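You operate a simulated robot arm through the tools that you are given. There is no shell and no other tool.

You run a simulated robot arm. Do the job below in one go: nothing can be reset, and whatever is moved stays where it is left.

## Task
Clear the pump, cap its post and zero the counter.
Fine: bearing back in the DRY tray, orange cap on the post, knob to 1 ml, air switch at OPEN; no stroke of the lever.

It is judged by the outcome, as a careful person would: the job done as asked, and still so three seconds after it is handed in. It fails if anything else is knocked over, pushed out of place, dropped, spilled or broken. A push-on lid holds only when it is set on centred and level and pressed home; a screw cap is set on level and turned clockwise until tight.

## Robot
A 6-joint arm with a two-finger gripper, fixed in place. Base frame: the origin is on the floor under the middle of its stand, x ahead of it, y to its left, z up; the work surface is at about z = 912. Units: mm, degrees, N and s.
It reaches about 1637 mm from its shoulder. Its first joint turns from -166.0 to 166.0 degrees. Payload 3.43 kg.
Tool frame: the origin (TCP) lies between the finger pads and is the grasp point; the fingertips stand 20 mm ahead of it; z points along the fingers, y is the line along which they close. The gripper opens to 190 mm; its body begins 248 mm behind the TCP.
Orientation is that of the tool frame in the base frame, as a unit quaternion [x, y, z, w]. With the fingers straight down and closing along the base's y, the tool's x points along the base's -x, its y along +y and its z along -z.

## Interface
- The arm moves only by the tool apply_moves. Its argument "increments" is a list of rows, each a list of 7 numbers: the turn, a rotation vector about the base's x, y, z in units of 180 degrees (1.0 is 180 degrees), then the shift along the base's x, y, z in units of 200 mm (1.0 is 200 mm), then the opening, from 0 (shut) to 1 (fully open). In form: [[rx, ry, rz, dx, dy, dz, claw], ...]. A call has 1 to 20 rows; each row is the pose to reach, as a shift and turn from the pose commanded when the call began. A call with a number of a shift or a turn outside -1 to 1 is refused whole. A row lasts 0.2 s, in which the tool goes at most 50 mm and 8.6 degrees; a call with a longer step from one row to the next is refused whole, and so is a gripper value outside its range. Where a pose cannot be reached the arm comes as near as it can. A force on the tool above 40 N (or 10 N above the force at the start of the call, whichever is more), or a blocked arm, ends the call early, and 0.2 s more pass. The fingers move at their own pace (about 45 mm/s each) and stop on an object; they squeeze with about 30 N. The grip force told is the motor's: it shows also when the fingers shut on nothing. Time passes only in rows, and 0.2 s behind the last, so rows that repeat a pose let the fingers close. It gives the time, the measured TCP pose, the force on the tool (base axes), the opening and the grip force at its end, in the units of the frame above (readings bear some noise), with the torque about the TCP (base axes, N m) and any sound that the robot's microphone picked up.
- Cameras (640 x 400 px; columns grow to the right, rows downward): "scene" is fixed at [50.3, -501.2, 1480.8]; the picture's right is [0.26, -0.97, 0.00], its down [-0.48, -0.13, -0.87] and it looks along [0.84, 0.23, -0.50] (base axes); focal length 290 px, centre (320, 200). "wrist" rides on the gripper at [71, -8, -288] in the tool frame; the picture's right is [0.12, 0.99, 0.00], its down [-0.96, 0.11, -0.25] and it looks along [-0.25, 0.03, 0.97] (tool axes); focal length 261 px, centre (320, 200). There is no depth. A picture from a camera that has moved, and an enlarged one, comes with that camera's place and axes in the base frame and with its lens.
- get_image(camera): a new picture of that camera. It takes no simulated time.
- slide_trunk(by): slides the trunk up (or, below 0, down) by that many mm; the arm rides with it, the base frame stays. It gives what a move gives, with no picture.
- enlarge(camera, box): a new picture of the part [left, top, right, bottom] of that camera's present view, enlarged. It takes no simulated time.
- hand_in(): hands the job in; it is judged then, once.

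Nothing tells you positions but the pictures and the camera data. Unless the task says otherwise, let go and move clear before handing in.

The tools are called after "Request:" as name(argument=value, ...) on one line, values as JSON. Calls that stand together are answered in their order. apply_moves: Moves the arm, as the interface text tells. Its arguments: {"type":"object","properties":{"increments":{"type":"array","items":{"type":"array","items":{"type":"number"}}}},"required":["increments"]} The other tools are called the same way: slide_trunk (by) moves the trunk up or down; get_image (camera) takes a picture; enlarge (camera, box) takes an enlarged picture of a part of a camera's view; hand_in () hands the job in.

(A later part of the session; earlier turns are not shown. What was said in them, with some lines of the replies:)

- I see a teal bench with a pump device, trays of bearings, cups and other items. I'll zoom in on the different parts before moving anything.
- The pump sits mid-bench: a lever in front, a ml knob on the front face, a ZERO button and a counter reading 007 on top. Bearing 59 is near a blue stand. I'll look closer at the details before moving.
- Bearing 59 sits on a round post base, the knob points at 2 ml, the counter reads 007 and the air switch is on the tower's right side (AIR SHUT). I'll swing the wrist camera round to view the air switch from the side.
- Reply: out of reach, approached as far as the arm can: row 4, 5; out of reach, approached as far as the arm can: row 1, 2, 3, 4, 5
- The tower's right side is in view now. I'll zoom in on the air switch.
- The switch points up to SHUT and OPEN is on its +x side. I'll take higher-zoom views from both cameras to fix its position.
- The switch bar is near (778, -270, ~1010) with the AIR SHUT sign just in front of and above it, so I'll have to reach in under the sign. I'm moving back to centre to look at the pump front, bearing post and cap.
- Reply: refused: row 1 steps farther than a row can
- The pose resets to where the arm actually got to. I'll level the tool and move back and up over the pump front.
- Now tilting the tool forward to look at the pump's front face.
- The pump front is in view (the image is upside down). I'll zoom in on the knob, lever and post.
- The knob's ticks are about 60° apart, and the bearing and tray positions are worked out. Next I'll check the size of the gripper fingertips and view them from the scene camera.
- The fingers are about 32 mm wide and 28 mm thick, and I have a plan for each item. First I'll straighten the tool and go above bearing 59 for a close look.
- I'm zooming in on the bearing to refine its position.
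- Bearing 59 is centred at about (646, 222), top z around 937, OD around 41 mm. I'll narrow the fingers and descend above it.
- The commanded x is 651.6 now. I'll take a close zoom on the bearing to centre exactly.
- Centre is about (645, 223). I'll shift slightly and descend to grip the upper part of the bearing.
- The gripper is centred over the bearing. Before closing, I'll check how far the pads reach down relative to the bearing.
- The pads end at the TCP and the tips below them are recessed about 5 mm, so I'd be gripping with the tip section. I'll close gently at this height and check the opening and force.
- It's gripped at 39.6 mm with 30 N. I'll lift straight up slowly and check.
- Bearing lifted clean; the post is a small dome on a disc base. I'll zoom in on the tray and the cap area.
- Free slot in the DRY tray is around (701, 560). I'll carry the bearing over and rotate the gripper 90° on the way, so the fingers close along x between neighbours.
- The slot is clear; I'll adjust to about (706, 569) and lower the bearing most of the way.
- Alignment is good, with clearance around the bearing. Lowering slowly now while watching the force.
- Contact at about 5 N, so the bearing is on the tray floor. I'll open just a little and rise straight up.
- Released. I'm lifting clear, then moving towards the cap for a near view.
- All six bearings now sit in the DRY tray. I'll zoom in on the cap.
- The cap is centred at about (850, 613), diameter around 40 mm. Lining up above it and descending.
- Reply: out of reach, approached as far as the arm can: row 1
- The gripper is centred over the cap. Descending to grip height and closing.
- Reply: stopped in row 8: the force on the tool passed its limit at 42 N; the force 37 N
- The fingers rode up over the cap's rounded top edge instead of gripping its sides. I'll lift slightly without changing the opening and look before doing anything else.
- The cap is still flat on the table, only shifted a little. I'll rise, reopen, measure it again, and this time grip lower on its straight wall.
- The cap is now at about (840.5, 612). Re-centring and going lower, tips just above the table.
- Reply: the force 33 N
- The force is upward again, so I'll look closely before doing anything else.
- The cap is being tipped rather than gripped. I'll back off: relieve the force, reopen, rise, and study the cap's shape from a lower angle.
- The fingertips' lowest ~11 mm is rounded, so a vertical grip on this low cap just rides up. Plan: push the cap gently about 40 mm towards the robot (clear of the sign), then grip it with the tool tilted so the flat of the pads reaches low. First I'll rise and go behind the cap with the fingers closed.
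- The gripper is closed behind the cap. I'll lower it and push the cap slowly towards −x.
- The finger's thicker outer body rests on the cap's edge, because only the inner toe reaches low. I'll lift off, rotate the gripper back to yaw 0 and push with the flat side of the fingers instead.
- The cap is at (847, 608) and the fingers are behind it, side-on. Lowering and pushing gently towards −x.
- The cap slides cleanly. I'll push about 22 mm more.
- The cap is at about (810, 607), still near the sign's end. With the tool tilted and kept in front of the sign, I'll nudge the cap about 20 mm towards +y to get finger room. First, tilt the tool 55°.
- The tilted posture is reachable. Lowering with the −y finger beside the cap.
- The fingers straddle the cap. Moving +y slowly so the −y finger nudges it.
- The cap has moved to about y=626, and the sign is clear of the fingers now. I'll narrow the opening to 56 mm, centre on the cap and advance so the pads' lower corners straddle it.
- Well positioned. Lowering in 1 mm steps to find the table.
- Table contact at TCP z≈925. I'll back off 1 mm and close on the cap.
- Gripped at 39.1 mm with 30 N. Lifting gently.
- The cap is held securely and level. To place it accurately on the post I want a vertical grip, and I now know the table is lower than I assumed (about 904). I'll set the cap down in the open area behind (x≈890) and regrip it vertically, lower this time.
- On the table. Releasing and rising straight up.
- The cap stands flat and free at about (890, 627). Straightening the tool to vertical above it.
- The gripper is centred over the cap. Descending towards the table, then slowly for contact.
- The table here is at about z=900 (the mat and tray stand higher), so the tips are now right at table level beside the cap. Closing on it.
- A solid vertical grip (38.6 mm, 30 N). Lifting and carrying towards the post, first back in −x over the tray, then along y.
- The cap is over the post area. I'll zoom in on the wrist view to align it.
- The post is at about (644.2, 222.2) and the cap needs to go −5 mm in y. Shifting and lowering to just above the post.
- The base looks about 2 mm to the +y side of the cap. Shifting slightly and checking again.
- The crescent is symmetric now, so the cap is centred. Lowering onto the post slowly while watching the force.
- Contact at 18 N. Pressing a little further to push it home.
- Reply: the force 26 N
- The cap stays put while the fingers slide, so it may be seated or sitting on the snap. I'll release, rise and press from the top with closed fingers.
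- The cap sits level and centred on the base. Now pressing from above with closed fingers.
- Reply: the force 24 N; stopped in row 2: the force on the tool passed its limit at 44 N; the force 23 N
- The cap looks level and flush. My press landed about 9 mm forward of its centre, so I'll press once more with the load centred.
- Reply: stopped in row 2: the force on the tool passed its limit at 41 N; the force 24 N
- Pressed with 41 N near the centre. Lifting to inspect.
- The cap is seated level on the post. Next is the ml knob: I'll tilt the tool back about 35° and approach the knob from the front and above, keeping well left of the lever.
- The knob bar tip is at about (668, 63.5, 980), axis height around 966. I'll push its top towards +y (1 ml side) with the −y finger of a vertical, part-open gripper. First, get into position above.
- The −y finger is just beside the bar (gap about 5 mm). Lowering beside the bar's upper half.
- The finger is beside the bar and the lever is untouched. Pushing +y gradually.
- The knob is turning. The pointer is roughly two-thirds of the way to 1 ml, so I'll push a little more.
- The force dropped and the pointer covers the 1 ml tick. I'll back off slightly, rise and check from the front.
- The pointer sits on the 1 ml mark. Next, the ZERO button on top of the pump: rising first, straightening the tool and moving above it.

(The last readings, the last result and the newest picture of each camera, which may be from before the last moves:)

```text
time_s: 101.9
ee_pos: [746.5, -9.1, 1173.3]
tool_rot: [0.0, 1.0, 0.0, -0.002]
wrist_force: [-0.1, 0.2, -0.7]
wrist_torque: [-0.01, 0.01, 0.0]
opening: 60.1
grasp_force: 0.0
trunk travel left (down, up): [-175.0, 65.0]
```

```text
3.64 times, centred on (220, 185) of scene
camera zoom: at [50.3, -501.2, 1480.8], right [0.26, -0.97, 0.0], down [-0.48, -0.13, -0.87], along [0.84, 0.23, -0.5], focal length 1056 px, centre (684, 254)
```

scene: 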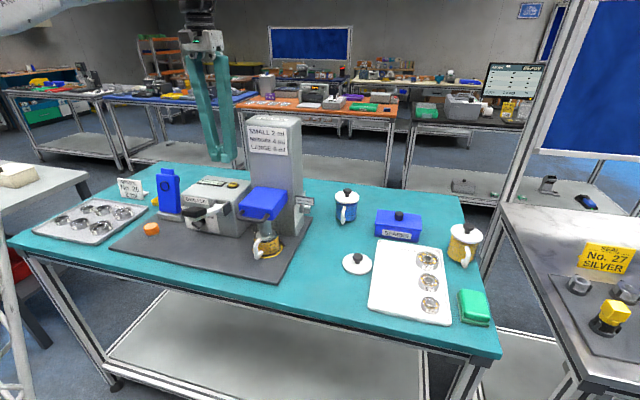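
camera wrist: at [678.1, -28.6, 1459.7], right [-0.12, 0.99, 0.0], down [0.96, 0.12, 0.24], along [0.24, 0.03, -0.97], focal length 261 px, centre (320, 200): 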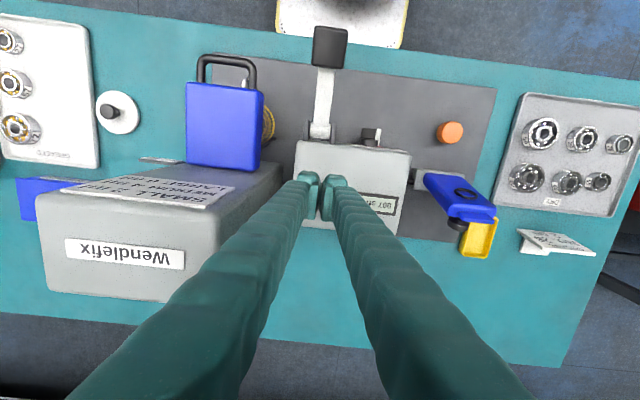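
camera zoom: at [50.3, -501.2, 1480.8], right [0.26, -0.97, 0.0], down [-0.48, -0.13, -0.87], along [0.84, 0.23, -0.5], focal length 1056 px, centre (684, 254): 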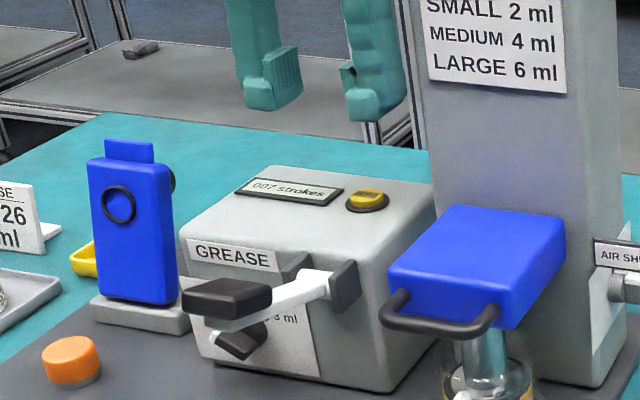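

ZERO is at about (776.6, −15.6). Closing the fingers, moving above it and descending.

Request:
apply_moves(increments=[[0, 0, 0, 0.05, -0.01, 0, 0.15], [0, 0, 0, 0.1, -0.0175, 0, 0], [0, 0, 0, 0.1475, -0.0175, 0, 0], [0, 0, 0, 0.1475, -0.0175, -0.1, 0], [0, 0, 0, 0.1475, -0.0175, -0.25, 0], [0, 0, 0, 0.1475, -0.0175, -0.38, 0], [0, 0, 0, 0.1475, -0.0175, -0.44, 0]])

Request:
enlarge(camera="scene", box=[190, 150, 270, 210])

Request:
get_image(camera="wrist")

```text
time_s: 103.5
ee_pos: [775.7, -12.7, 1085.2]
tool_rot: [0.0, 1.0, -0.001, -0.002]
wrist_force: [0.1, -0.5, -0.6]
wrist_torque: [0.01, 0.0, 0.0]
opening: 0.1
grasp_force: 30.4
trunk travel left (down, up): [-175.0, 65.0]
```

```text
6.67 times, centred on (230, 180) of scene
camera zoom: at [50.3, -501.2, 1480.8], right [0.26, -0.97, 0.0], down [-0.48, -0.13, -0.87], along [0.84, 0.23, -0.5], focal length 1936 px, centre (920, 333)
```

zoom: 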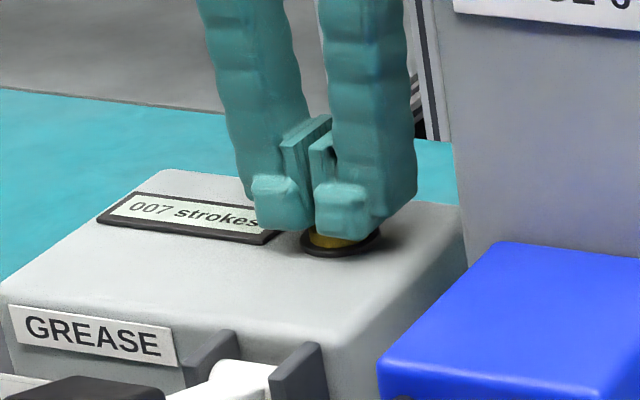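

```text
taken
camera wrist: at [706.3, -23.6, 1372.1], right [-0.12, 0.99, 0.0], down [0.96, 0.12, 0.24], along [0.24, 0.03, -0.97], focal length 261 px, centre (320, 200)
```

wrist: 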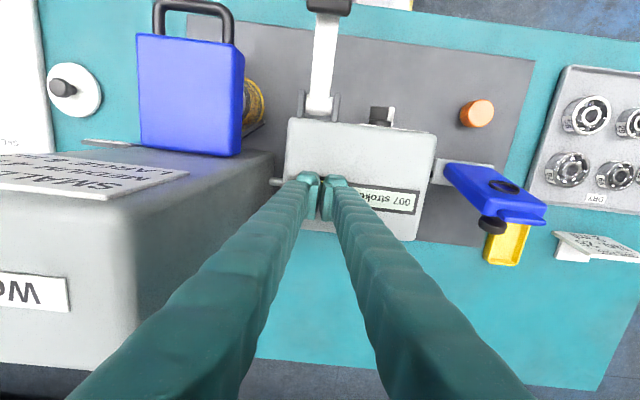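

Request:
apply_moves(increments=[[0, 0, 0, 0, -0.025, 0, 0], [0, 0, 0, 0, -0.025, -0.02, 0], [0, 0, 0, 0, -0.025, -0.035, 0]])

Request:
apply_moves(increments=[[0, 0, 0, 0, 0, -0.006, 0], [0, 0, 0, 0, 0, -0.012, 0], [0, 0, 0, 0, 0, -0.018, 0]])

Request:
enlarge(camera="scene", box=[190, 150, 270, 210])

```text
time_s: 104.3
ee_pos: [776.4, -17.9, 1079.1]
tool_rot: [0.0, 1.0, -0.001, -0.001]
wrist_force: [-0.7, -1.1, 5.1]
wrist_torque: [-0.01, 0.04, 0.01]
opening: 5.9
grasp_force: 33.4
trunk travel left (down, up): [-175.0, 65.0]
heard: click
```

```text
time_s: 105.1
ee_pos: [777.2, -17.3, 1076.1]
tool_rot: [0.001, 1.0, -0.001, 0.0]
wrist_force: [6.2, -4.9, 19.7]
wrist_torque: [-0.05, -0.13, -0.02]
opening: 6.1
grasp_force: 34.1
trunk travel left (down, up): [-175.0, 65.0]
```

```text
6.67 times, centred on (230, 180) of scene
camera zoom: at [50.3, -501.2, 1480.8], right [0.26, -0.97, 0.0], down [-0.48, -0.13, -0.87], along [0.84, 0.23, -0.5], focal length 1936 px, centre (920, 333)
```

zoom: 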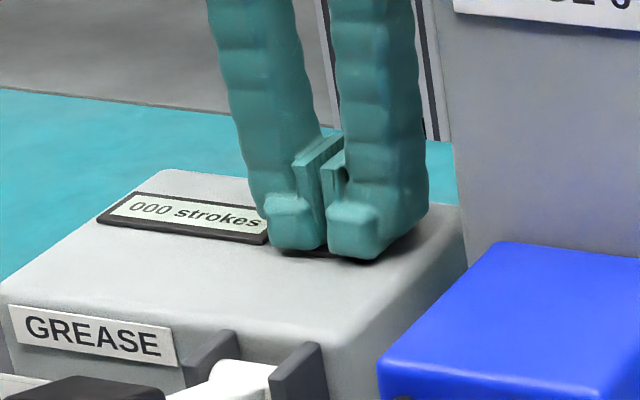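

Click heard, and the counter reads 000. Rising straight up, then I'll take a look at the gripper body size before going to the air switch beside the tall tower.

Request:
apply_moves(increments=[[0, 0, 0, 0, 0, 0.1, 0], [0, 0, 0, 0, 0, 0.3, 0], [0, 0, 0, 0, 0, 0.5, 0], [0, 0, 0, 0, 0, 0.65, 0]])

Request:
get_image(camera="scene")

Request:
enlarge(camera="scene", box=[160, 0, 280, 100])

Request:
enlarge(camera="scene", box=[180, 165, 270, 235])

```text
time_s: 106.1
ee_pos: [775.7, -16.3, 1204.5]
tool_rot: [0.001, 1.0, -0.001, -0.002]
wrist_force: [-0.6, -0.1, -0.1]
wrist_torque: [0.03, 0.0, -0.02]
opening: 0.2
grasp_force: 34.5
trunk travel left (down, up): [-175.0, 65.0]
```

```text
taken
```

scene: 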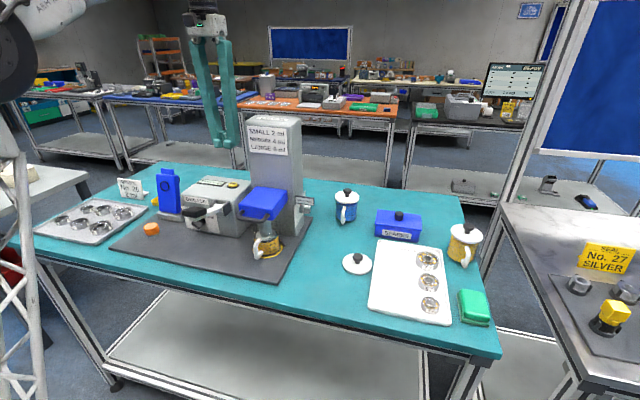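

```text
4.00 times, centred on (220, 50) of scene
camera zoom: at [50.3, -501.2, 1480.8], right [0.26, -0.97, 0.0], down [-0.48, -0.13, -0.87], along [0.84, 0.23, -0.5], focal length 1161 px, centre (720, 800)
```

zoom: 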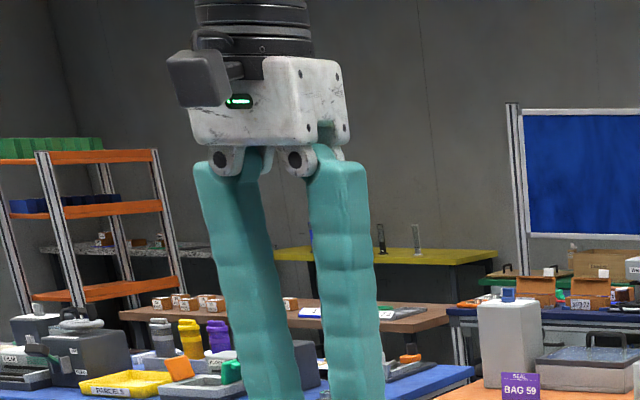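

```text
5.71 times, centred on (225, 200) of scene
camera zoom: at [50.3, -501.2, 1480.8], right [0.26, -0.97, 0.0], down [-0.48, -0.13, -0.87], along [0.84, 0.23, -0.5], focal length 1659 px, centre (863, 200)
```

zoom: 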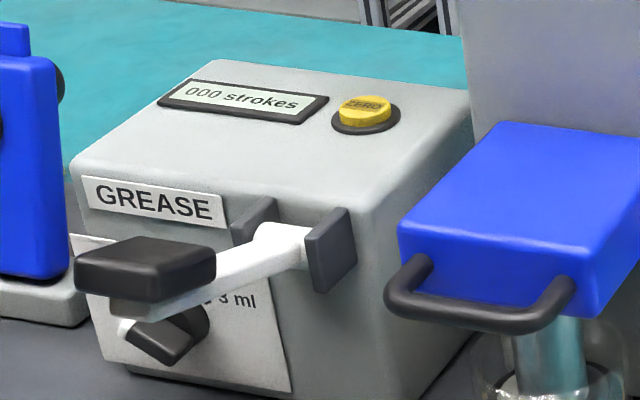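

Counter 000 confirmed. Now to the air switch: I'll go around the front of the tower at height, turning the gripper 90° on the way.

Request:
apply_moves(increments=[[0, 0, 0, -0.2, 0, 0, 0], [0, 0, 0, -0.4, 0, 0, 0], [0, 0, 0, -0.6, 0, 0, 0], [0, 0, 0, -0.8, 0, 0, 0], [0, 0, 0, -1.0, 0, 0, 0.1]])

Request:
apply_moves(increments=[[0, 0, 0.03, 0, -0.15, 0, 0.2], [0, 0, 0.07, 0, -0.35, 0, 0.3], [0, 0, 0.11, 0, -0.55, 0, 0.316], [0, 0, 0.15, 0, -0.75, 0, 0.316], [0, 0, 0.19, 0, -0.9, 0, 0.316], [0, 0, 0.23, 0, -1.0, 0, 0.316], [0, 0, 0.23, 0, -1.0, 0, 0.316]])

Request:
get_image(camera="wrist")

```text
time_s: 107.3
ee_pos: [575.0, -16.4, 1202.4]
tool_rot: [0.0, 1.0, -0.001, -0.002]
wrist_force: [0.6, 0.0, 0.0]
wrist_torque: [-0.01, 0.21, -0.01]
opening: 18.8
grasp_force: 0.0
trunk travel left (down, up): [-175.0, 65.0]
```

```text
time_s: 108.9
ee_pos: [578.4, -216.1, 1204.5]
tool_rot: [-0.355, 0.935, -0.001, -0.002]
wrist_force: [0.7, -0.4, 0.1]
wrist_torque: [0.0, 0.0, -0.01]
opening: 59.7
grasp_force: 0.1
trunk travel left (down, up): [-175.0, 65.0]
```

```text
taken
camera wrist: at [530.7, -270.3, 1490.7], right [-0.75, 0.67, 0.0], down [0.64, 0.72, 0.24], along [0.16, 0.18, -0.97], focal length 261 px, centre (320, 200)
```

wrist: 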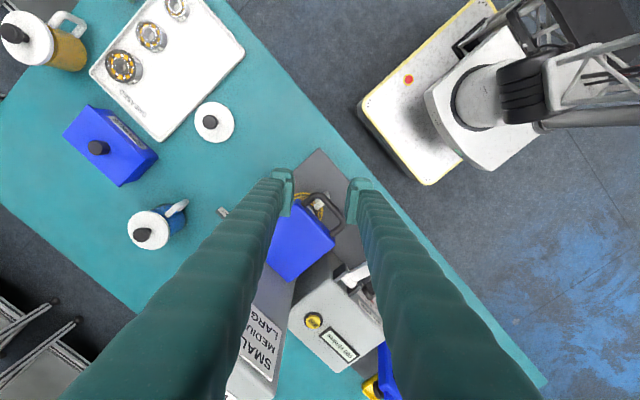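

Request:
apply_moves(increments=[[0, 0, 0.04, 0, -0.1, 0, 0.316], [0, 0, 0.08, 0, -0.2, 0, 0.316], [0, 0, 0.12, 0, -0.32, 0, 0.316], [0, 0, 0.16, 0.1, -0.36, 0, 0.316], [0, 0, 0.2, 0.25, -0.36, 0, 0.316], [0, 0, 0.24, 0.4, -0.36, 0, 0.316], [0, 0, 0.27, 0.55, -0.36, 0, 0.316], [0, 0, 0.27, 0.6, -0.36, 0, 0.316]])

Request:
get_image(camera="wrist")

Request:
get_image(camera="scene")

```text
time_s: 110.7
ee_pos: [696.6, -290.9, 1203.9]
tool_rot: [0.708, -0.706, 0.003, 0.002]
wrist_force: [0.5, -0.6, -0.7]
wrist_torque: [0.04, -0.03, -0.02]
opening: 60.0
grasp_force: 0.1
trunk travel left (down, up): [-175.0, 65.0]
```

```text
taken
camera wrist: at [704.8, -361.9, 1491.0], right [-0.99, -0.12, 0.0], down [-0.12, 0.96, 0.24], along [-0.03, 0.24, -0.97], focal length 261 px, centre (320, 200)
```

wrist: 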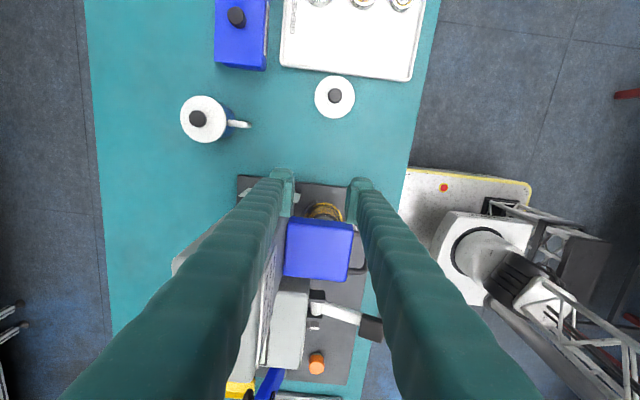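

```text
taken
```

scene: 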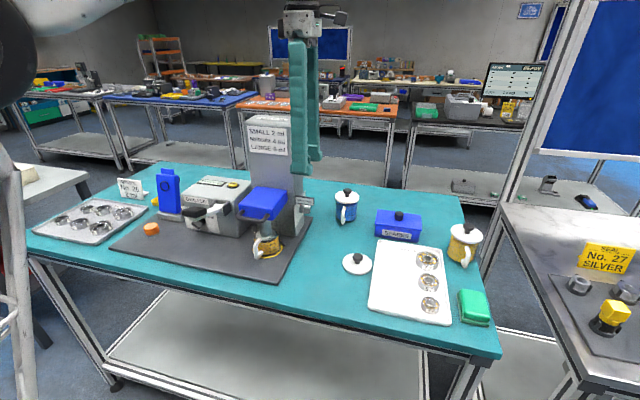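

Request:
apply_moves(increments=[[0, 0, 0, 0.15, 0, 0, 0.316], [0, 0, 0, 0.3, 0, 0, 0.316], [0, 0, 0, 0.43, 0, 0, 0.316], [0, 0, 0, 0.43, 0, 0, 0.316]])

Request:
get_image(camera="wrist")

Request:
enlarge(camera="wrist", box=[260, 140, 400, 240])

```text
time_s: 111.7
ee_pos: [783.2, -290.9, 1203.1]
tool_rot: [-0.707, 0.707, -0.001, -0.001]
wrist_force: [-0.2, 0.1, 0.1]
wrist_torque: [0.04, 0.02, 0.03]
opening: 60.1
grasp_force: 0.1
trunk travel left (down, up): [-175.0, 65.0]
```

```text
taken
camera wrist: at [790.4, -362.4, 1491.5], right [-0.99, -0.12, 0.0], down [-0.12, 0.96, 0.24], along [-0.03, 0.24, -0.97], focal length 261 px, centre (320, 200)
```

wrist: 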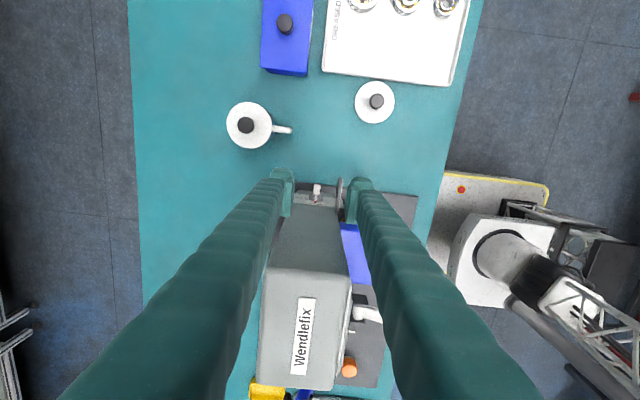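

```text
4.00 times, centred on (330, 190) of wrist
camera zoom: at [790.4, -362.4, 1491.5], right [-0.99, -0.12, 0.0], down [-0.12, 0.96, 0.24], along [-0.03, 0.24, -0.97], focal length 1043 px, centre (280, 240)
```

zoom: 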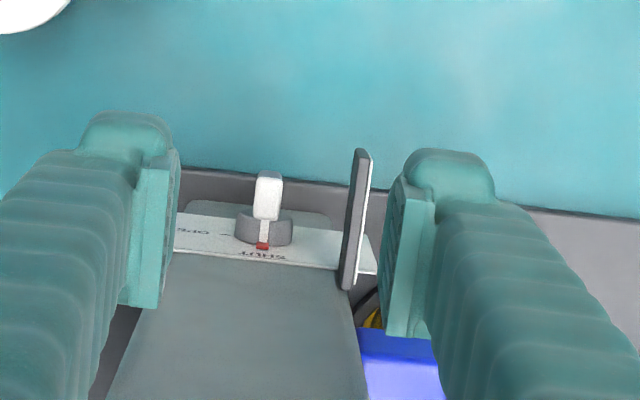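

A very clear view: the bar points up at SHUT (x≈784, y −274 to −251) and the AIR SHUT plate is only about 26 mm in front of it. I'll lean the gripper 22.5° towards +x so one finger can slip in beside the bar along its own axis, staying clear of the plate.

Request:
apply_moves(increments=[[0, 0.025, 0, 0.05, 0.006, -0.1, 0.316], [0, 0.05, 0, 0.1, 0.012, -0.22, 0.316], [0, 0.075, 0, 0.16, 0.018, -0.34, 0.316], [0, 0.1, 0, 0.21, 0.024, -0.46, 0.316], [0, 0.125, 0, 0.26, 0.03, -0.565, 0.316], [0, 0.125, 0, 0.26, 0.03, -0.565, 0.316]])

Request:
get_image(camera="wrist")

Request:
enlarge(camera="wrist", box=[260, 140, 400, 240])

Request:
enlarge(camera="scene", box=[270, 140, 370, 240])

```text
time_s: 113.1
ee_pos: [808.4, -278.3, 1058.6]
tool_rot: [0.695, -0.694, -0.132, 0.137]
wrist_force: [0.1, 0.1, -0.6]
wrist_torque: [0.02, 0.08, -0.04]
opening: 60.0
grasp_force: 0.0
out of reach, approached as far as the arm can: row 4, 5, 6
trunk travel left (down, up): [-175.0, 65.0]
```

```text
taken
camera wrist: at [924.3, -348.9, 1322.0], right [-0.92, -0.12, 0.37], down [-0.02, 0.96, 0.27], along [-0.39, 0.24, -0.89], focal length 261 px, centre (320, 200)
```

wrist: 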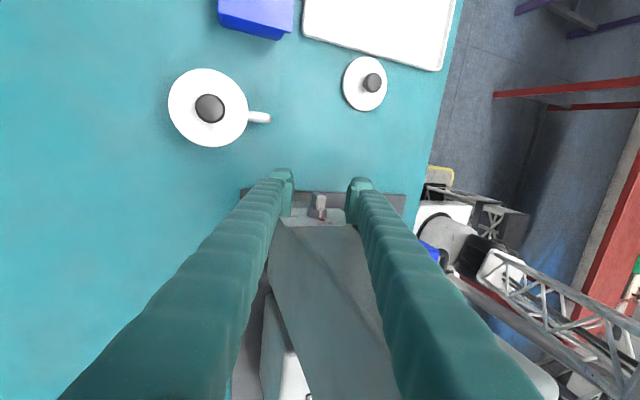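

```text
4.00 times, centred on (330, 190) of wrist
camera zoom: at [924.3, -348.9, 1322.0], right [-0.92, -0.12, 0.37], down [-0.02, 0.96, 0.27], along [-0.39, 0.24, -0.89], focal length 1043 px, centre (280, 240)
```

zoom: 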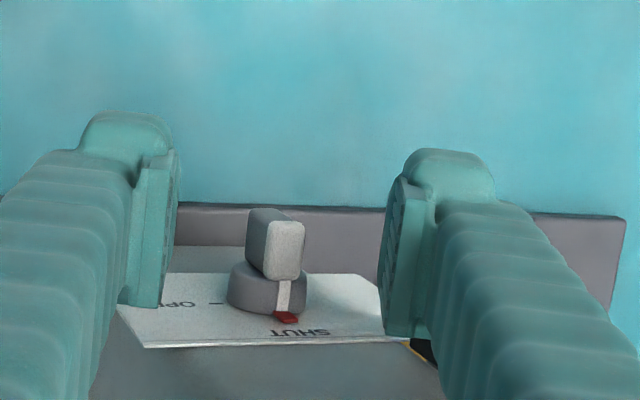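

```text
4.00 times, centred on (320, 190) of scene
camera zoom: at [50.3, -501.2, 1480.8], right [0.26, -0.97, 0.0], down [-0.48, -0.13, -0.87], along [0.84, 0.23, -0.5], focal length 1161 px, centre (320, 240)
```

zoom: 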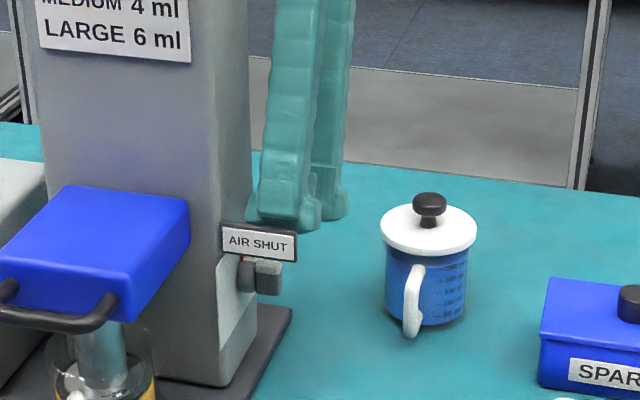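

Request:
enlarge(camera="scene", box=[285, 180, 325, 215])

```text
11.43 times, centred on (305, 198) of scene
camera zoom: at [50.3, -501.2, 1480.8], right [0.26, -0.97, 0.0], down [-0.48, -0.13, -0.87], along [0.84, 0.23, -0.5], focal length 3318 px, centre (491, 229)
```

zoom: 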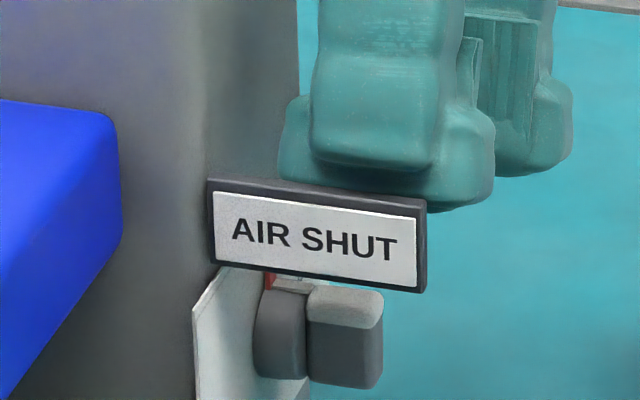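

The arm ran out of reach here, so the finger ended close behind the plate, but with no contact. I'll raise the trunk 65 mm, which lifts everything clear and should give more reach.

Request:
slide_trunk(by=65)

Request:
enlarge(camera="scene", box=[270, 140, 370, 240])

```text
time_s: 114.1
ee_pos: [809.1, -279.8, 1124.4]
tool_rot: [-0.694, 0.694, 0.133, -0.137]
wrist_force: [-1.4, -1.0, -0.7]
wrist_torque: [0.0, 0.02, -0.03]
opening: 60.1
grasp_force: 0.1
trunk travel left (down, up): [-240.0, 0.0]
```

```text
4.00 times, centred on (320, 190) of scene
camera zoom: at [50.3, -501.2, 1480.8], right [0.26, -0.97, 0.0], down [-0.48, -0.13, -0.87], along [0.84, 0.23, -0.5], focal length 1161 px, centre (320, 240)
```

zoom: 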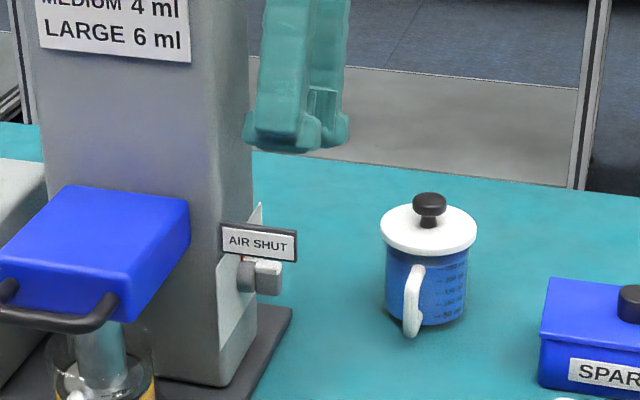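

Request:
apply_moves(increments=[[0, 0, 0, 0.04, 0.01, 0, 0.316], [0, 0, 0, 0.085, 0.02, 0, 0.316], [0, 0, 0, 0.085, 0.02, -0.1, 0.316], [0, 0, 0, 0.085, 0.02, -0.2, 0.316], [0, 0, 0, 0.085, 0.02, -0.3, 0.316], [0, 0, 0, 0.085, 0.02, -0.33, 0.316], [0, 0, 0, 0.085, 0.02, -0.33, 0.316]])

Request:
enlarge(camera="wrist", box=[260, 140, 400, 240])

Request:
enlarge(camera="scene", box=[285, 170, 345, 220])

```text
time_s: 115.7
ee_pos: [826.2, -274.1, 1055.3]
tool_rot: [0.695, -0.694, -0.133, 0.137]
wrist_force: [0.6, -0.7, 0.2]
wrist_torque: [-0.03, -0.01, 0.01]
opening: 60.0
grasp_force: 0.0
out of reach, approached as far as the arm can: row 2
trunk travel left (down, up): [-240.0, 0.0]
```

```text
4.00 times, centred on (330, 190) of wrist
camera zoom: at [942.2, -343.7, 1320.4], right [-0.92, -0.12, 0.37], down [-0.02, 0.96, 0.27], along [-0.39, 0.24, -0.89], focal length 1043 px, centre (280, 240)
```

zoom: 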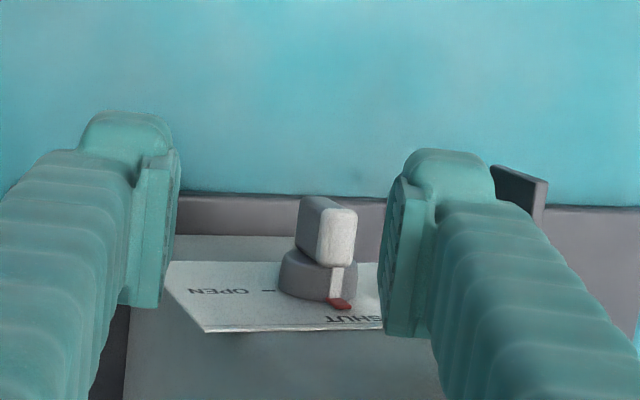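

```text
8.00 times, centred on (315, 195) of scene
camera zoom: at [50.3, -501.2, 1480.8], right [0.26, -0.97, 0.0], down [-0.48, -0.13, -0.87], along [0.84, 0.23, -0.5], focal length 2323 px, centre (360, 240)
```

zoom: 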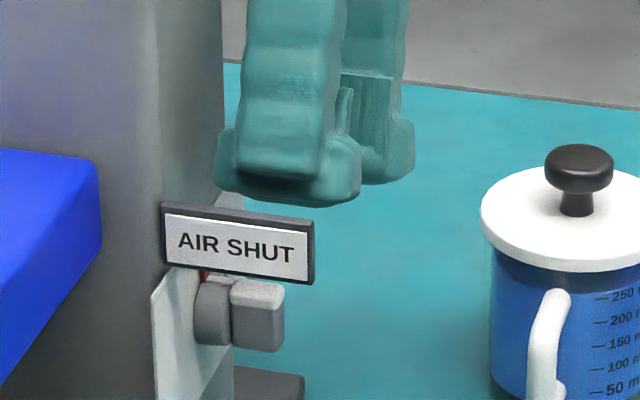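

Good position now: the finger is beyond the plate and the bar is between the fingers. Inserting along the finger axis in small steps.

Request:
apply_moves(increments=[[0, 0, 0, -0.02, 0, -0.05, 0.316], [0, 0, 0, -0.04, 0, -0.1, 0.316], [0, 0, 0, -0.06, 0, -0.15, 0.316], [0, 0, 0, -0.06, 0, -0.15, 0.316]])

Request:
enlarge(camera="wrist", box=[260, 140, 400, 240])

Request:
enlarge(camera="scene", box=[285, 175, 335, 215])

```text
time_s: 116.7
ee_pos: [813.9, -272.6, 1027.3]
tool_rot: [0.694, -0.694, -0.133, 0.137]
wrist_force: [0.3, 0.1, -0.4]
wrist_torque: [-0.03, -0.01, -0.02]
opening: 60.0
grasp_force: 0.1
trunk travel left (down, up): [-240.0, 0.0]
```

```text
4.00 times, centred on (330, 190) of wrist
camera zoom: at [929.8, -343.8, 1291.2], right [-0.92, -0.12, 0.37], down [-0.02, 0.96, 0.27], along [-0.39, 0.24, -0.89], focal length 1043 px, centre (280, 240)
```

zoom: 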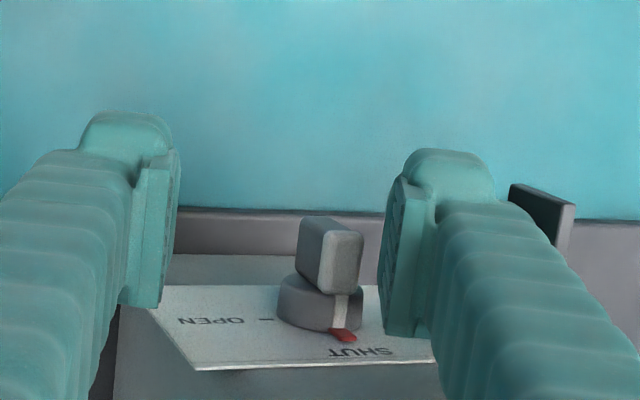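

```text
10.00 times, centred on (310, 195) of scene
camera zoom: at [50.3, -501.2, 1480.8], right [0.26, -0.97, 0.0], down [-0.48, -0.13, -0.87], along [0.84, 0.23, -0.5], focal length 2903 px, centre (420, 250)
```

zoom: 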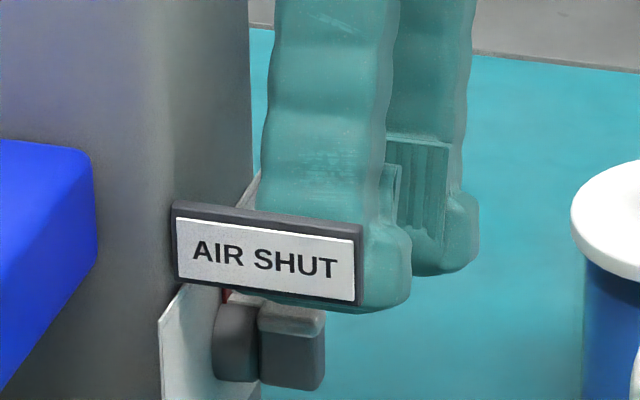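

Request:
apply_moves(increments=[[0, 0, 0, -0.016, 0, -0.03, 0.316], [0, 0, 0, -0.03, 0, -0.06, 0.316], [0, 0, 0, -0.036, 0, -0.08, 0.316], [0, 0, 0, -0.036, 0, -0.08, 0.316]])

Request:
enlarge(camera="wrist", box=[260, 150, 400, 250])

Request:
enlarge(camera="scene", box=[285, 175, 335, 215])

```text
time_s: 117.7
ee_pos: [807.3, -273.6, 1012.8]
tool_rot: [-0.694, 0.694, 0.133, -0.137]
wrist_force: [-0.3, -0.7, -0.1]
wrist_torque: [-0.02, 0.04, -0.01]
opening: 60.0
grasp_force: 0.1
trunk travel left (down, up): [-240.0, 0.0]
```

```text
4.00 times, centred on (330, 200) of wrist
camera zoom: at [922.0, -344.3, 1275.6], right [-0.92, -0.12, 0.37], down [-0.02, 0.96, 0.27], along [-0.39, 0.24, -0.89], focal length 1043 px, centre (280, 200)
```

zoom: 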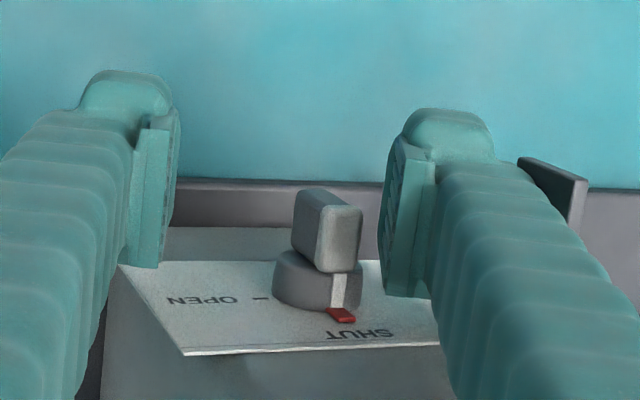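

```text
10.00 times, centred on (310, 195) of scene
camera zoom: at [50.3, -501.2, 1480.8], right [0.26, -0.97, 0.0], down [-0.48, -0.13, -0.87], along [0.84, 0.23, -0.5], focal length 2903 px, centre (420, 250)
```

zoom: 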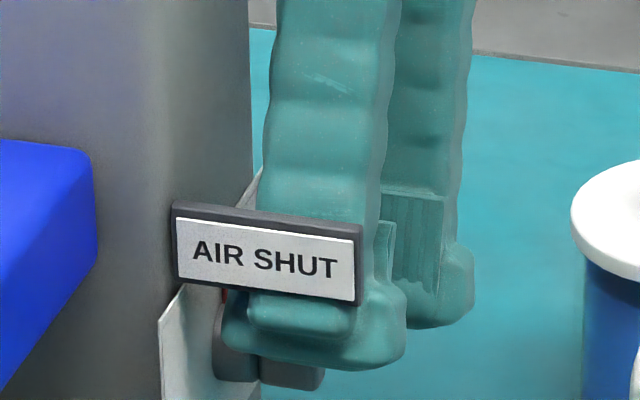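

The finger is now beside the bar, below the plate, with no contact force. Pushing +x gradually.

Request:
apply_moves(increments=[[0, 0, 0, 0.015, 0, 0, 0.316], [0, 0, 0, 0.03, 0, 0, 0.316], [0, 0, 0, 0.045, 0, 0, 0.316]])

Request:
enlarge(camera="wrist", box=[260, 150, 400, 250])

```text
time_s: 118.5
ee_pos: [815.0, -272.9, 1013.4]
tool_rot: [-0.694, 0.694, 0.133, -0.136]
wrist_force: [-3.0, 0.3, 2.9]
wrist_torque: [0.06, 0.09, -0.01]
opening: 62.6
grasp_force: 1.8
trunk travel left (down, up): [-240.0, 0.0]
```

```text
4.00 times, centred on (330, 200) of wrist
camera zoom: at [930.1, -344.6, 1276.0], right [-0.92, -0.12, 0.37], down [-0.02, 0.96, 0.27], along [-0.39, 0.24, -0.89], focal length 1043 px, centre (280, 200)
```

zoom: 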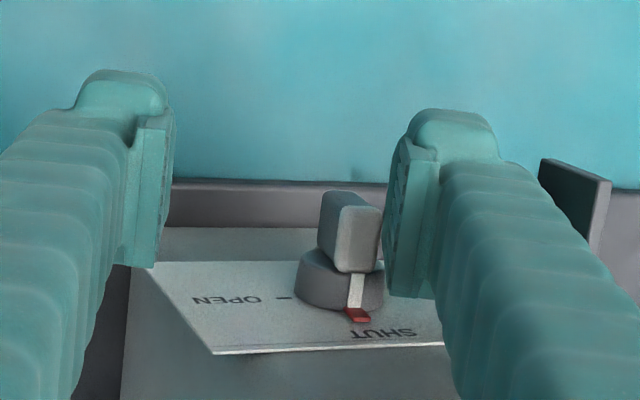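

Request:
apply_moves(increments=[[0, 0, 0, 0.012, 0, 0, 0.316], [0, 0, 0, 0.024, 0, 0, 0.316], [0, 0, 0, 0.03, 0, 0, 0.316]])

Request:
enlarge(camera="wrist", box=[260, 150, 400, 250])

```text
time_s: 119.3
ee_pos: [821.7, -274.2, 1012.9]
tool_rot: [-0.694, 0.694, 0.133, -0.137]
wrist_force: [-0.4, 1.0, 0.5]
wrist_torque: [0.01, -0.03, 0.04]
opening: 60.3
grasp_force: 0.7
trunk travel left (down, up): [-240.0, 0.0]
```

```text
4.00 times, centred on (330, 200) of wrist
camera zoom: at [936.7, -344.8, 1276.2], right [-0.92, -0.12, 0.37], down [-0.02, 0.96, 0.27], along [-0.39, 0.24, -0.89], focal length 1043 px, centre (280, 200)
```

zoom: 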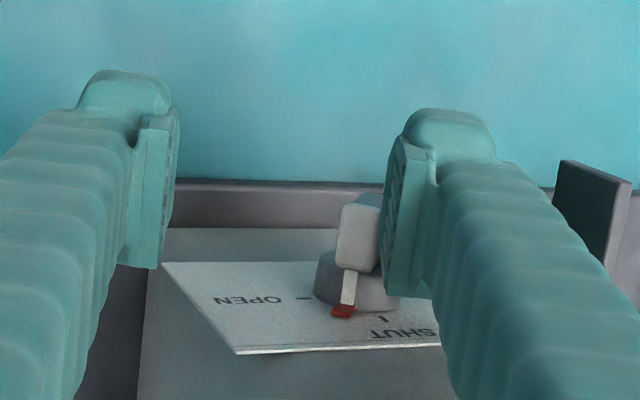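

It's rotating off SHUT. Continuing.

Request:
apply_moves(increments=[[0, 0, 0, 0.012, 0, 0, 0.316], [0, 0, 0, 0.024, 0, 0, 0.316]])

Request:
enlarge(camera="wrist", box=[260, 150, 400, 250])

```text
time_s: 119.9
ee_pos: [826.9, -274.6, 1012.1]
tool_rot: [0.694, -0.694, -0.134, 0.137]
wrist_force: [-0.7, 0.7, 1.3]
wrist_torque: [0.02, -0.03, -0.05]
opening: 60.3
grasp_force: 0.2
trunk travel left (down, up): [-240.0, 0.0]
```

```text
4.00 times, centred on (330, 200) of wrist
camera zoom: at [941.5, -345.4, 1276.0], right [-0.92, -0.12, 0.37], down [-0.02, 0.96, 0.27], along [-0.39, 0.24, -0.89], focal length 1043 px, centre (280, 200)
```

zoom: 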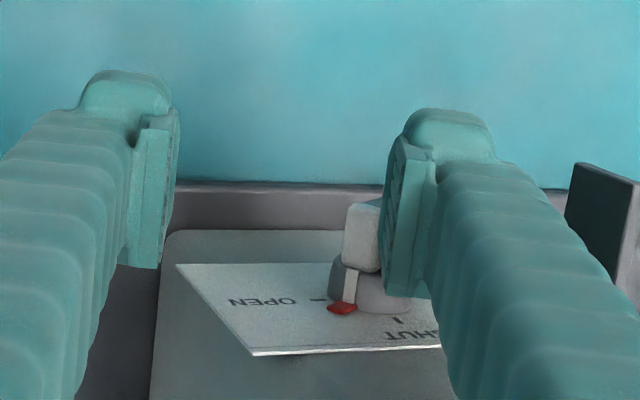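

Request:
apply_moves(increments=[[0, 0, 0, 0.012, 0, 0, 0.316], [0, 0, 0, 0.022, 0, -0.004, 0.316]])

Request:
enlarge(camera="wrist", box=[280, 160, 380, 240])

```text
time_s: 120.5
ee_pos: [830.3, -274.4, 1012.4]
tool_rot: [-0.694, 0.694, 0.133, -0.136]
wrist_force: [-0.3, -1.1, -0.5]
wrist_torque: [-0.04, 0.01, 0.02]
opening: 60.4
grasp_force: 0.1
trunk travel left (down, up): [-240.0, 0.0]
```

```text
5.00 times, centred on (330, 200) of wrist
camera zoom: at [945.5, -344.6, 1275.2], right [-0.92, -0.12, 0.37], down [-0.02, 0.96, 0.27], along [-0.39, 0.24, -0.89], focal length 1303 px, centre (270, 200)
```

zoom: 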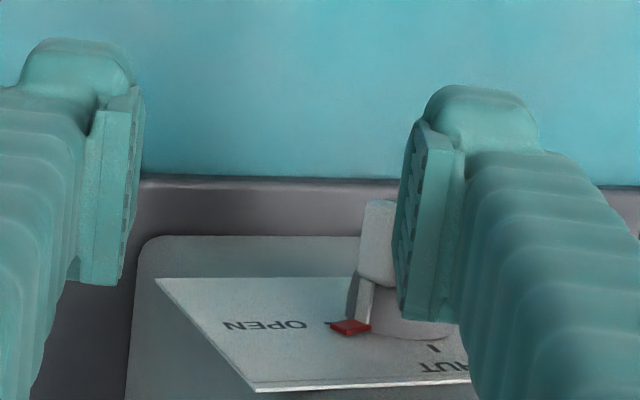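

Request:
apply_moves(increments=[[0, 0, 0, 0.008, 0, -0.006, 0.316], [0, 0, 0, 0.015, 0, -0.012, 0.316]])

Request:
enlarge(camera="wrist", box=[280, 160, 380, 240])

Request:
enlarge(camera="scene", box=[285, 175, 335, 215])

```text
time_s: 121.1
ee_pos: [833.1, -275.0, 1009.2]
tool_rot: [-0.694, 0.695, 0.133, -0.137]
wrist_force: [0.1, -0.2, 0.1]
wrist_torque: [0.0, 0.0, 0.01]
opening: 60.1
grasp_force: 0.0
trunk travel left (down, up): [-240.0, 0.0]
```

```text
5.00 times, centred on (330, 200) of wrist
camera zoom: at [948.7, -344.7, 1272.6], right [-0.92, -0.12, 0.37], down [-0.02, 0.96, 0.27], along [-0.39, 0.24, -0.89], focal length 1303 px, centre (270, 200)
```

zoom: 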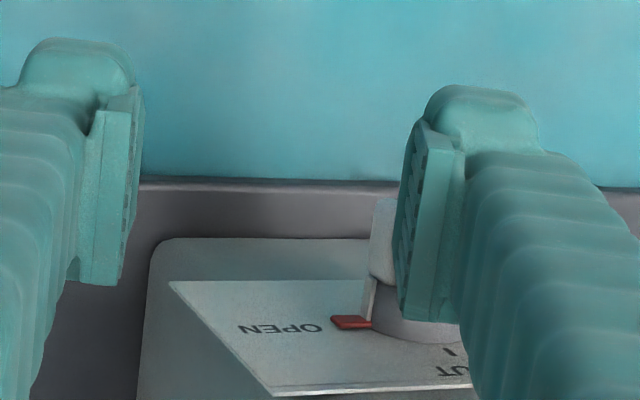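

```text
10.00 times, centred on (310, 195) of scene
camera zoom: at [50.3, -501.2, 1480.8], right [0.26, -0.97, 0.0], down [-0.48, -0.13, -0.87], along [0.84, 0.23, -0.5], focal length 2903 px, centre (420, 250)
```

zoom: 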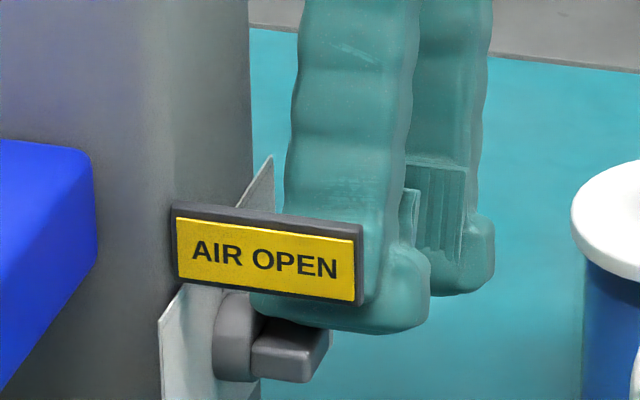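

The plate now reads AIR OPEN and the pointer is on OPEN with no residual force. Withdrawing straight up, then un-leaning the gripper.

Request:
apply_moves(increments=[[0, 0, 0, 0, 0, 0.05, 0.316], [0, 0, 0, 0, 0, 0.15, 0.316], [0, 0, 0, 0, 0, 0.25, 0.316], [0, -0.025, 0, 0, -0.02, 0.3, 0.316], [0, -0.05, 0, 0, -0.04, 0.35, 0.316], [0, -0.075, 0, -0.02, -0.06, 0.4, 0.316], [0, -0.1, 0, -0.05, -0.08, 0.5, 0.316], [0, -0.1225, 0, -0.1, -0.08, 0.6, 0.316]])

Request:
get_image(camera="wrist")

Request:
enlarge(camera="wrist", box=[260, 140, 400, 240])

Request:
enlarge(camera="scene", box=[280, 175, 340, 225])

```text
time_s: 122.9
ee_pos: [814.5, -290.0, 1127.4]
tool_rot: [0.707, -0.707, 0.003, 0.002]
wrist_force: [1.7, 0.2, -1.2]
wrist_torque: [0.05, 0.24, 0.01]
opening: 59.8
grasp_force: 0.0
trunk travel left (down, up): [-240.0, 0.0]
```

```text
taken
camera wrist: at [821.3, -360.6, 1415.9], right [-0.99, -0.12, 0.0], down [-0.12, 0.96, 0.24], along [-0.03, 0.24, -0.97], focal length 261 px, centre (320, 200)
```

wrist: 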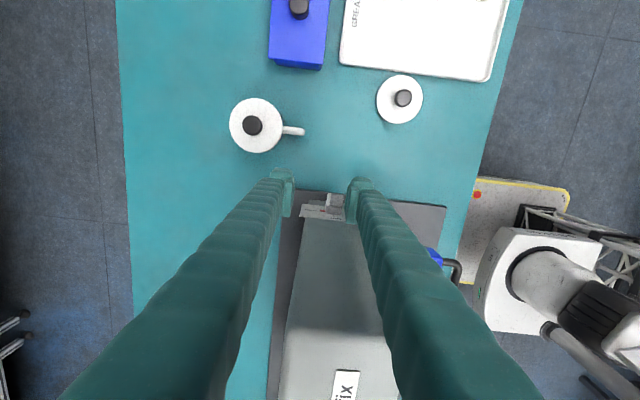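

```text
4.00 times, centred on (330, 190) of wrist
camera zoom: at [821.3, -360.6, 1415.9], right [-0.99, -0.12, 0.0], down [-0.12, 0.96, 0.24], along [-0.03, 0.24, -0.97], focal length 1043 px, centre (280, 240)
```

zoom: 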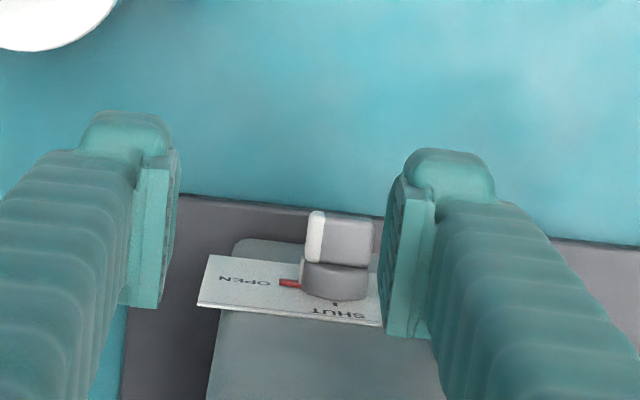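

```text
8.00 times, centred on (310, 200) of scene
camera zoom: at [50.3, -501.2, 1480.8], right [0.26, -0.97, 0.0], down [-0.48, -0.13, -0.87], along [0.84, 0.23, -0.5], focal length 2323 px, centre (400, 200)
```

zoom: 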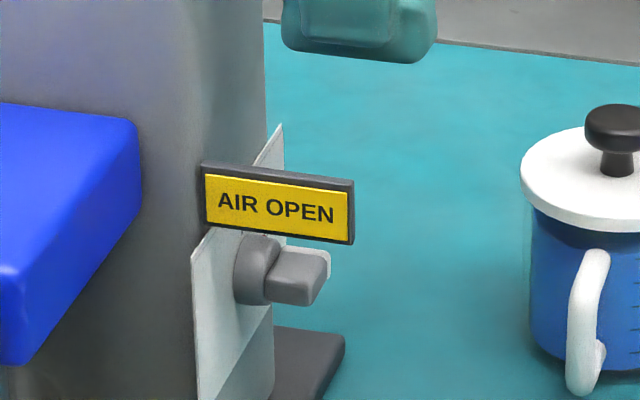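

The switch is at OPEN and the plate is untouched. Moving clear around the front and inspecting everything.

Request:
apply_moves(increments=[[0, 0, 0, -0.1, 0, 0.15, 0.316], [0, 0, 0, -0.25, 0, 0.3, 0.25], [0, 0, 0, -0.42, 0, 0.4, 0.2], [0, 0, 0, -0.62, 0, 0.4, 0.2], [0, 0, 0, -0.82, 0, 0.4, 0.2], [0, 0, 0, -1.0, 0, 0.4, 0.2]])

Request:
get_image(camera="scene")

Request:
enlarge(camera="scene", box=[130, 165, 270, 255])

Request:
enlarge(camera="scene", box=[30, 170, 170, 250])

```text
time_s: 124.3
ee_pos: [617.1, -291.2, 1207.2]
tool_rot: [0.708, -0.707, 0.002, 0.002]
wrist_force: [-0.1, 0.1, -0.7]
wrist_torque: [0.02, 0.18, 0.0]
opening: 38.2
grasp_force: 0.2
trunk travel left (down, up): [-240.0, 0.0]
```

```text
taken
```

scene: 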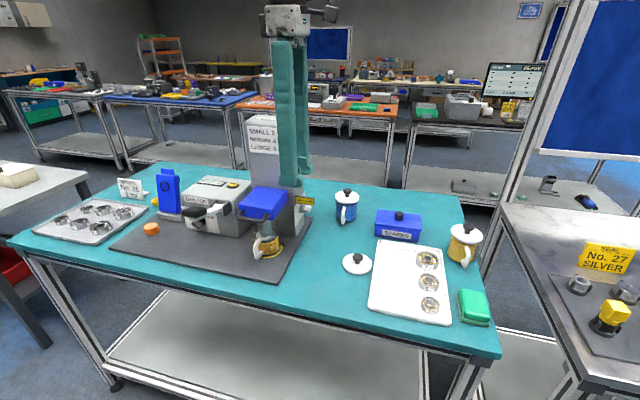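

```text
4.44 times, centred on (200, 210) of scene
camera zoom: at [50.3, -501.2, 1480.8], right [0.26, -0.97, 0.0], down [-0.48, -0.13, -0.87], along [0.84, 0.23, -0.5], focal length 1290 px, centre (853, 156)
```

zoom: 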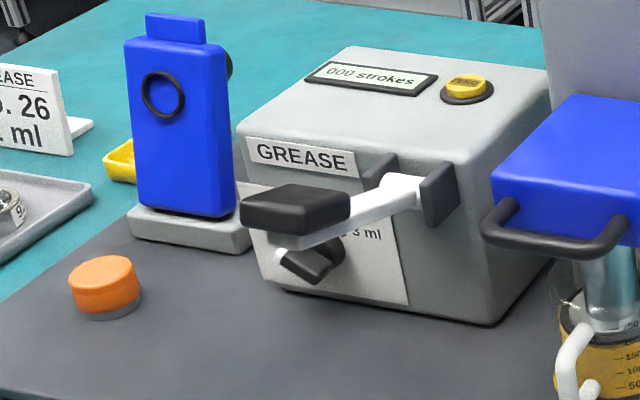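

```text
4.57 times, centred on (100, 210) of scene
camera zoom: at [50.3, -501.2, 1480.8], right [0.26, -0.97, 0.0], down [-0.48, -0.13, -0.87], along [0.84, 0.23, -0.5], focal length 1327 px, centre (1326, 154)
```

zoom: 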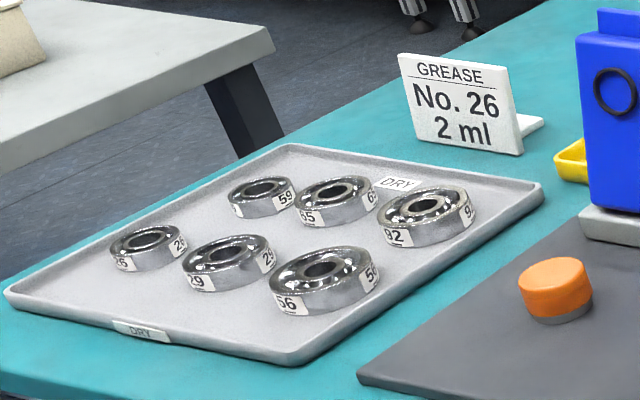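

Everything checks out:
- Bearing 59 is in the DRY tray with the others.
- The orange cap sits level and flush on the post. I pressed it from above to about 41 N; I heard no click from it.
- The ml knob points at 1 ml.
- The counter reads 000.
- The air plate reads AIR OPEN.
- The lever is where it was, and the sign and other items haven't moved.

The gripper is empty and clear of the bench items, so I'm handing in.

Request:
hand_in()

```text
The job is handed in.
```

The pump is cleared, capped and zeroed, and I've handed the job in. No result has come back yet.

- **Bearing:** 59 is back in the DRY tray in the free slot, with the other five still in place.
- **Cap:** the orange cap sits level and flush on the post, pressed from above to about 41 N. I heard no click from it, so I'm judging it home from how it looks and how firmly it was pressed.
- **Knob:** the pointer is on the 1 ml mark.
- **Counter:** it reads 000. I heard the ZERO button click.
- **Air switch:** it is at OPEN and the plate reads AIR OPEN.
- **Lever:** I never touched it, and the counter still read 000 in the last view.

It took three tries to pick up the cap. In the first two the fingers slid over it and tipped it briefly. I slid it clear of the No. 26 sign, set it down flat and gripped it again. It was not dropped, and the sign did not move.

The trunk is still raised 65 mm, as I needed the extra reach for the air switch.
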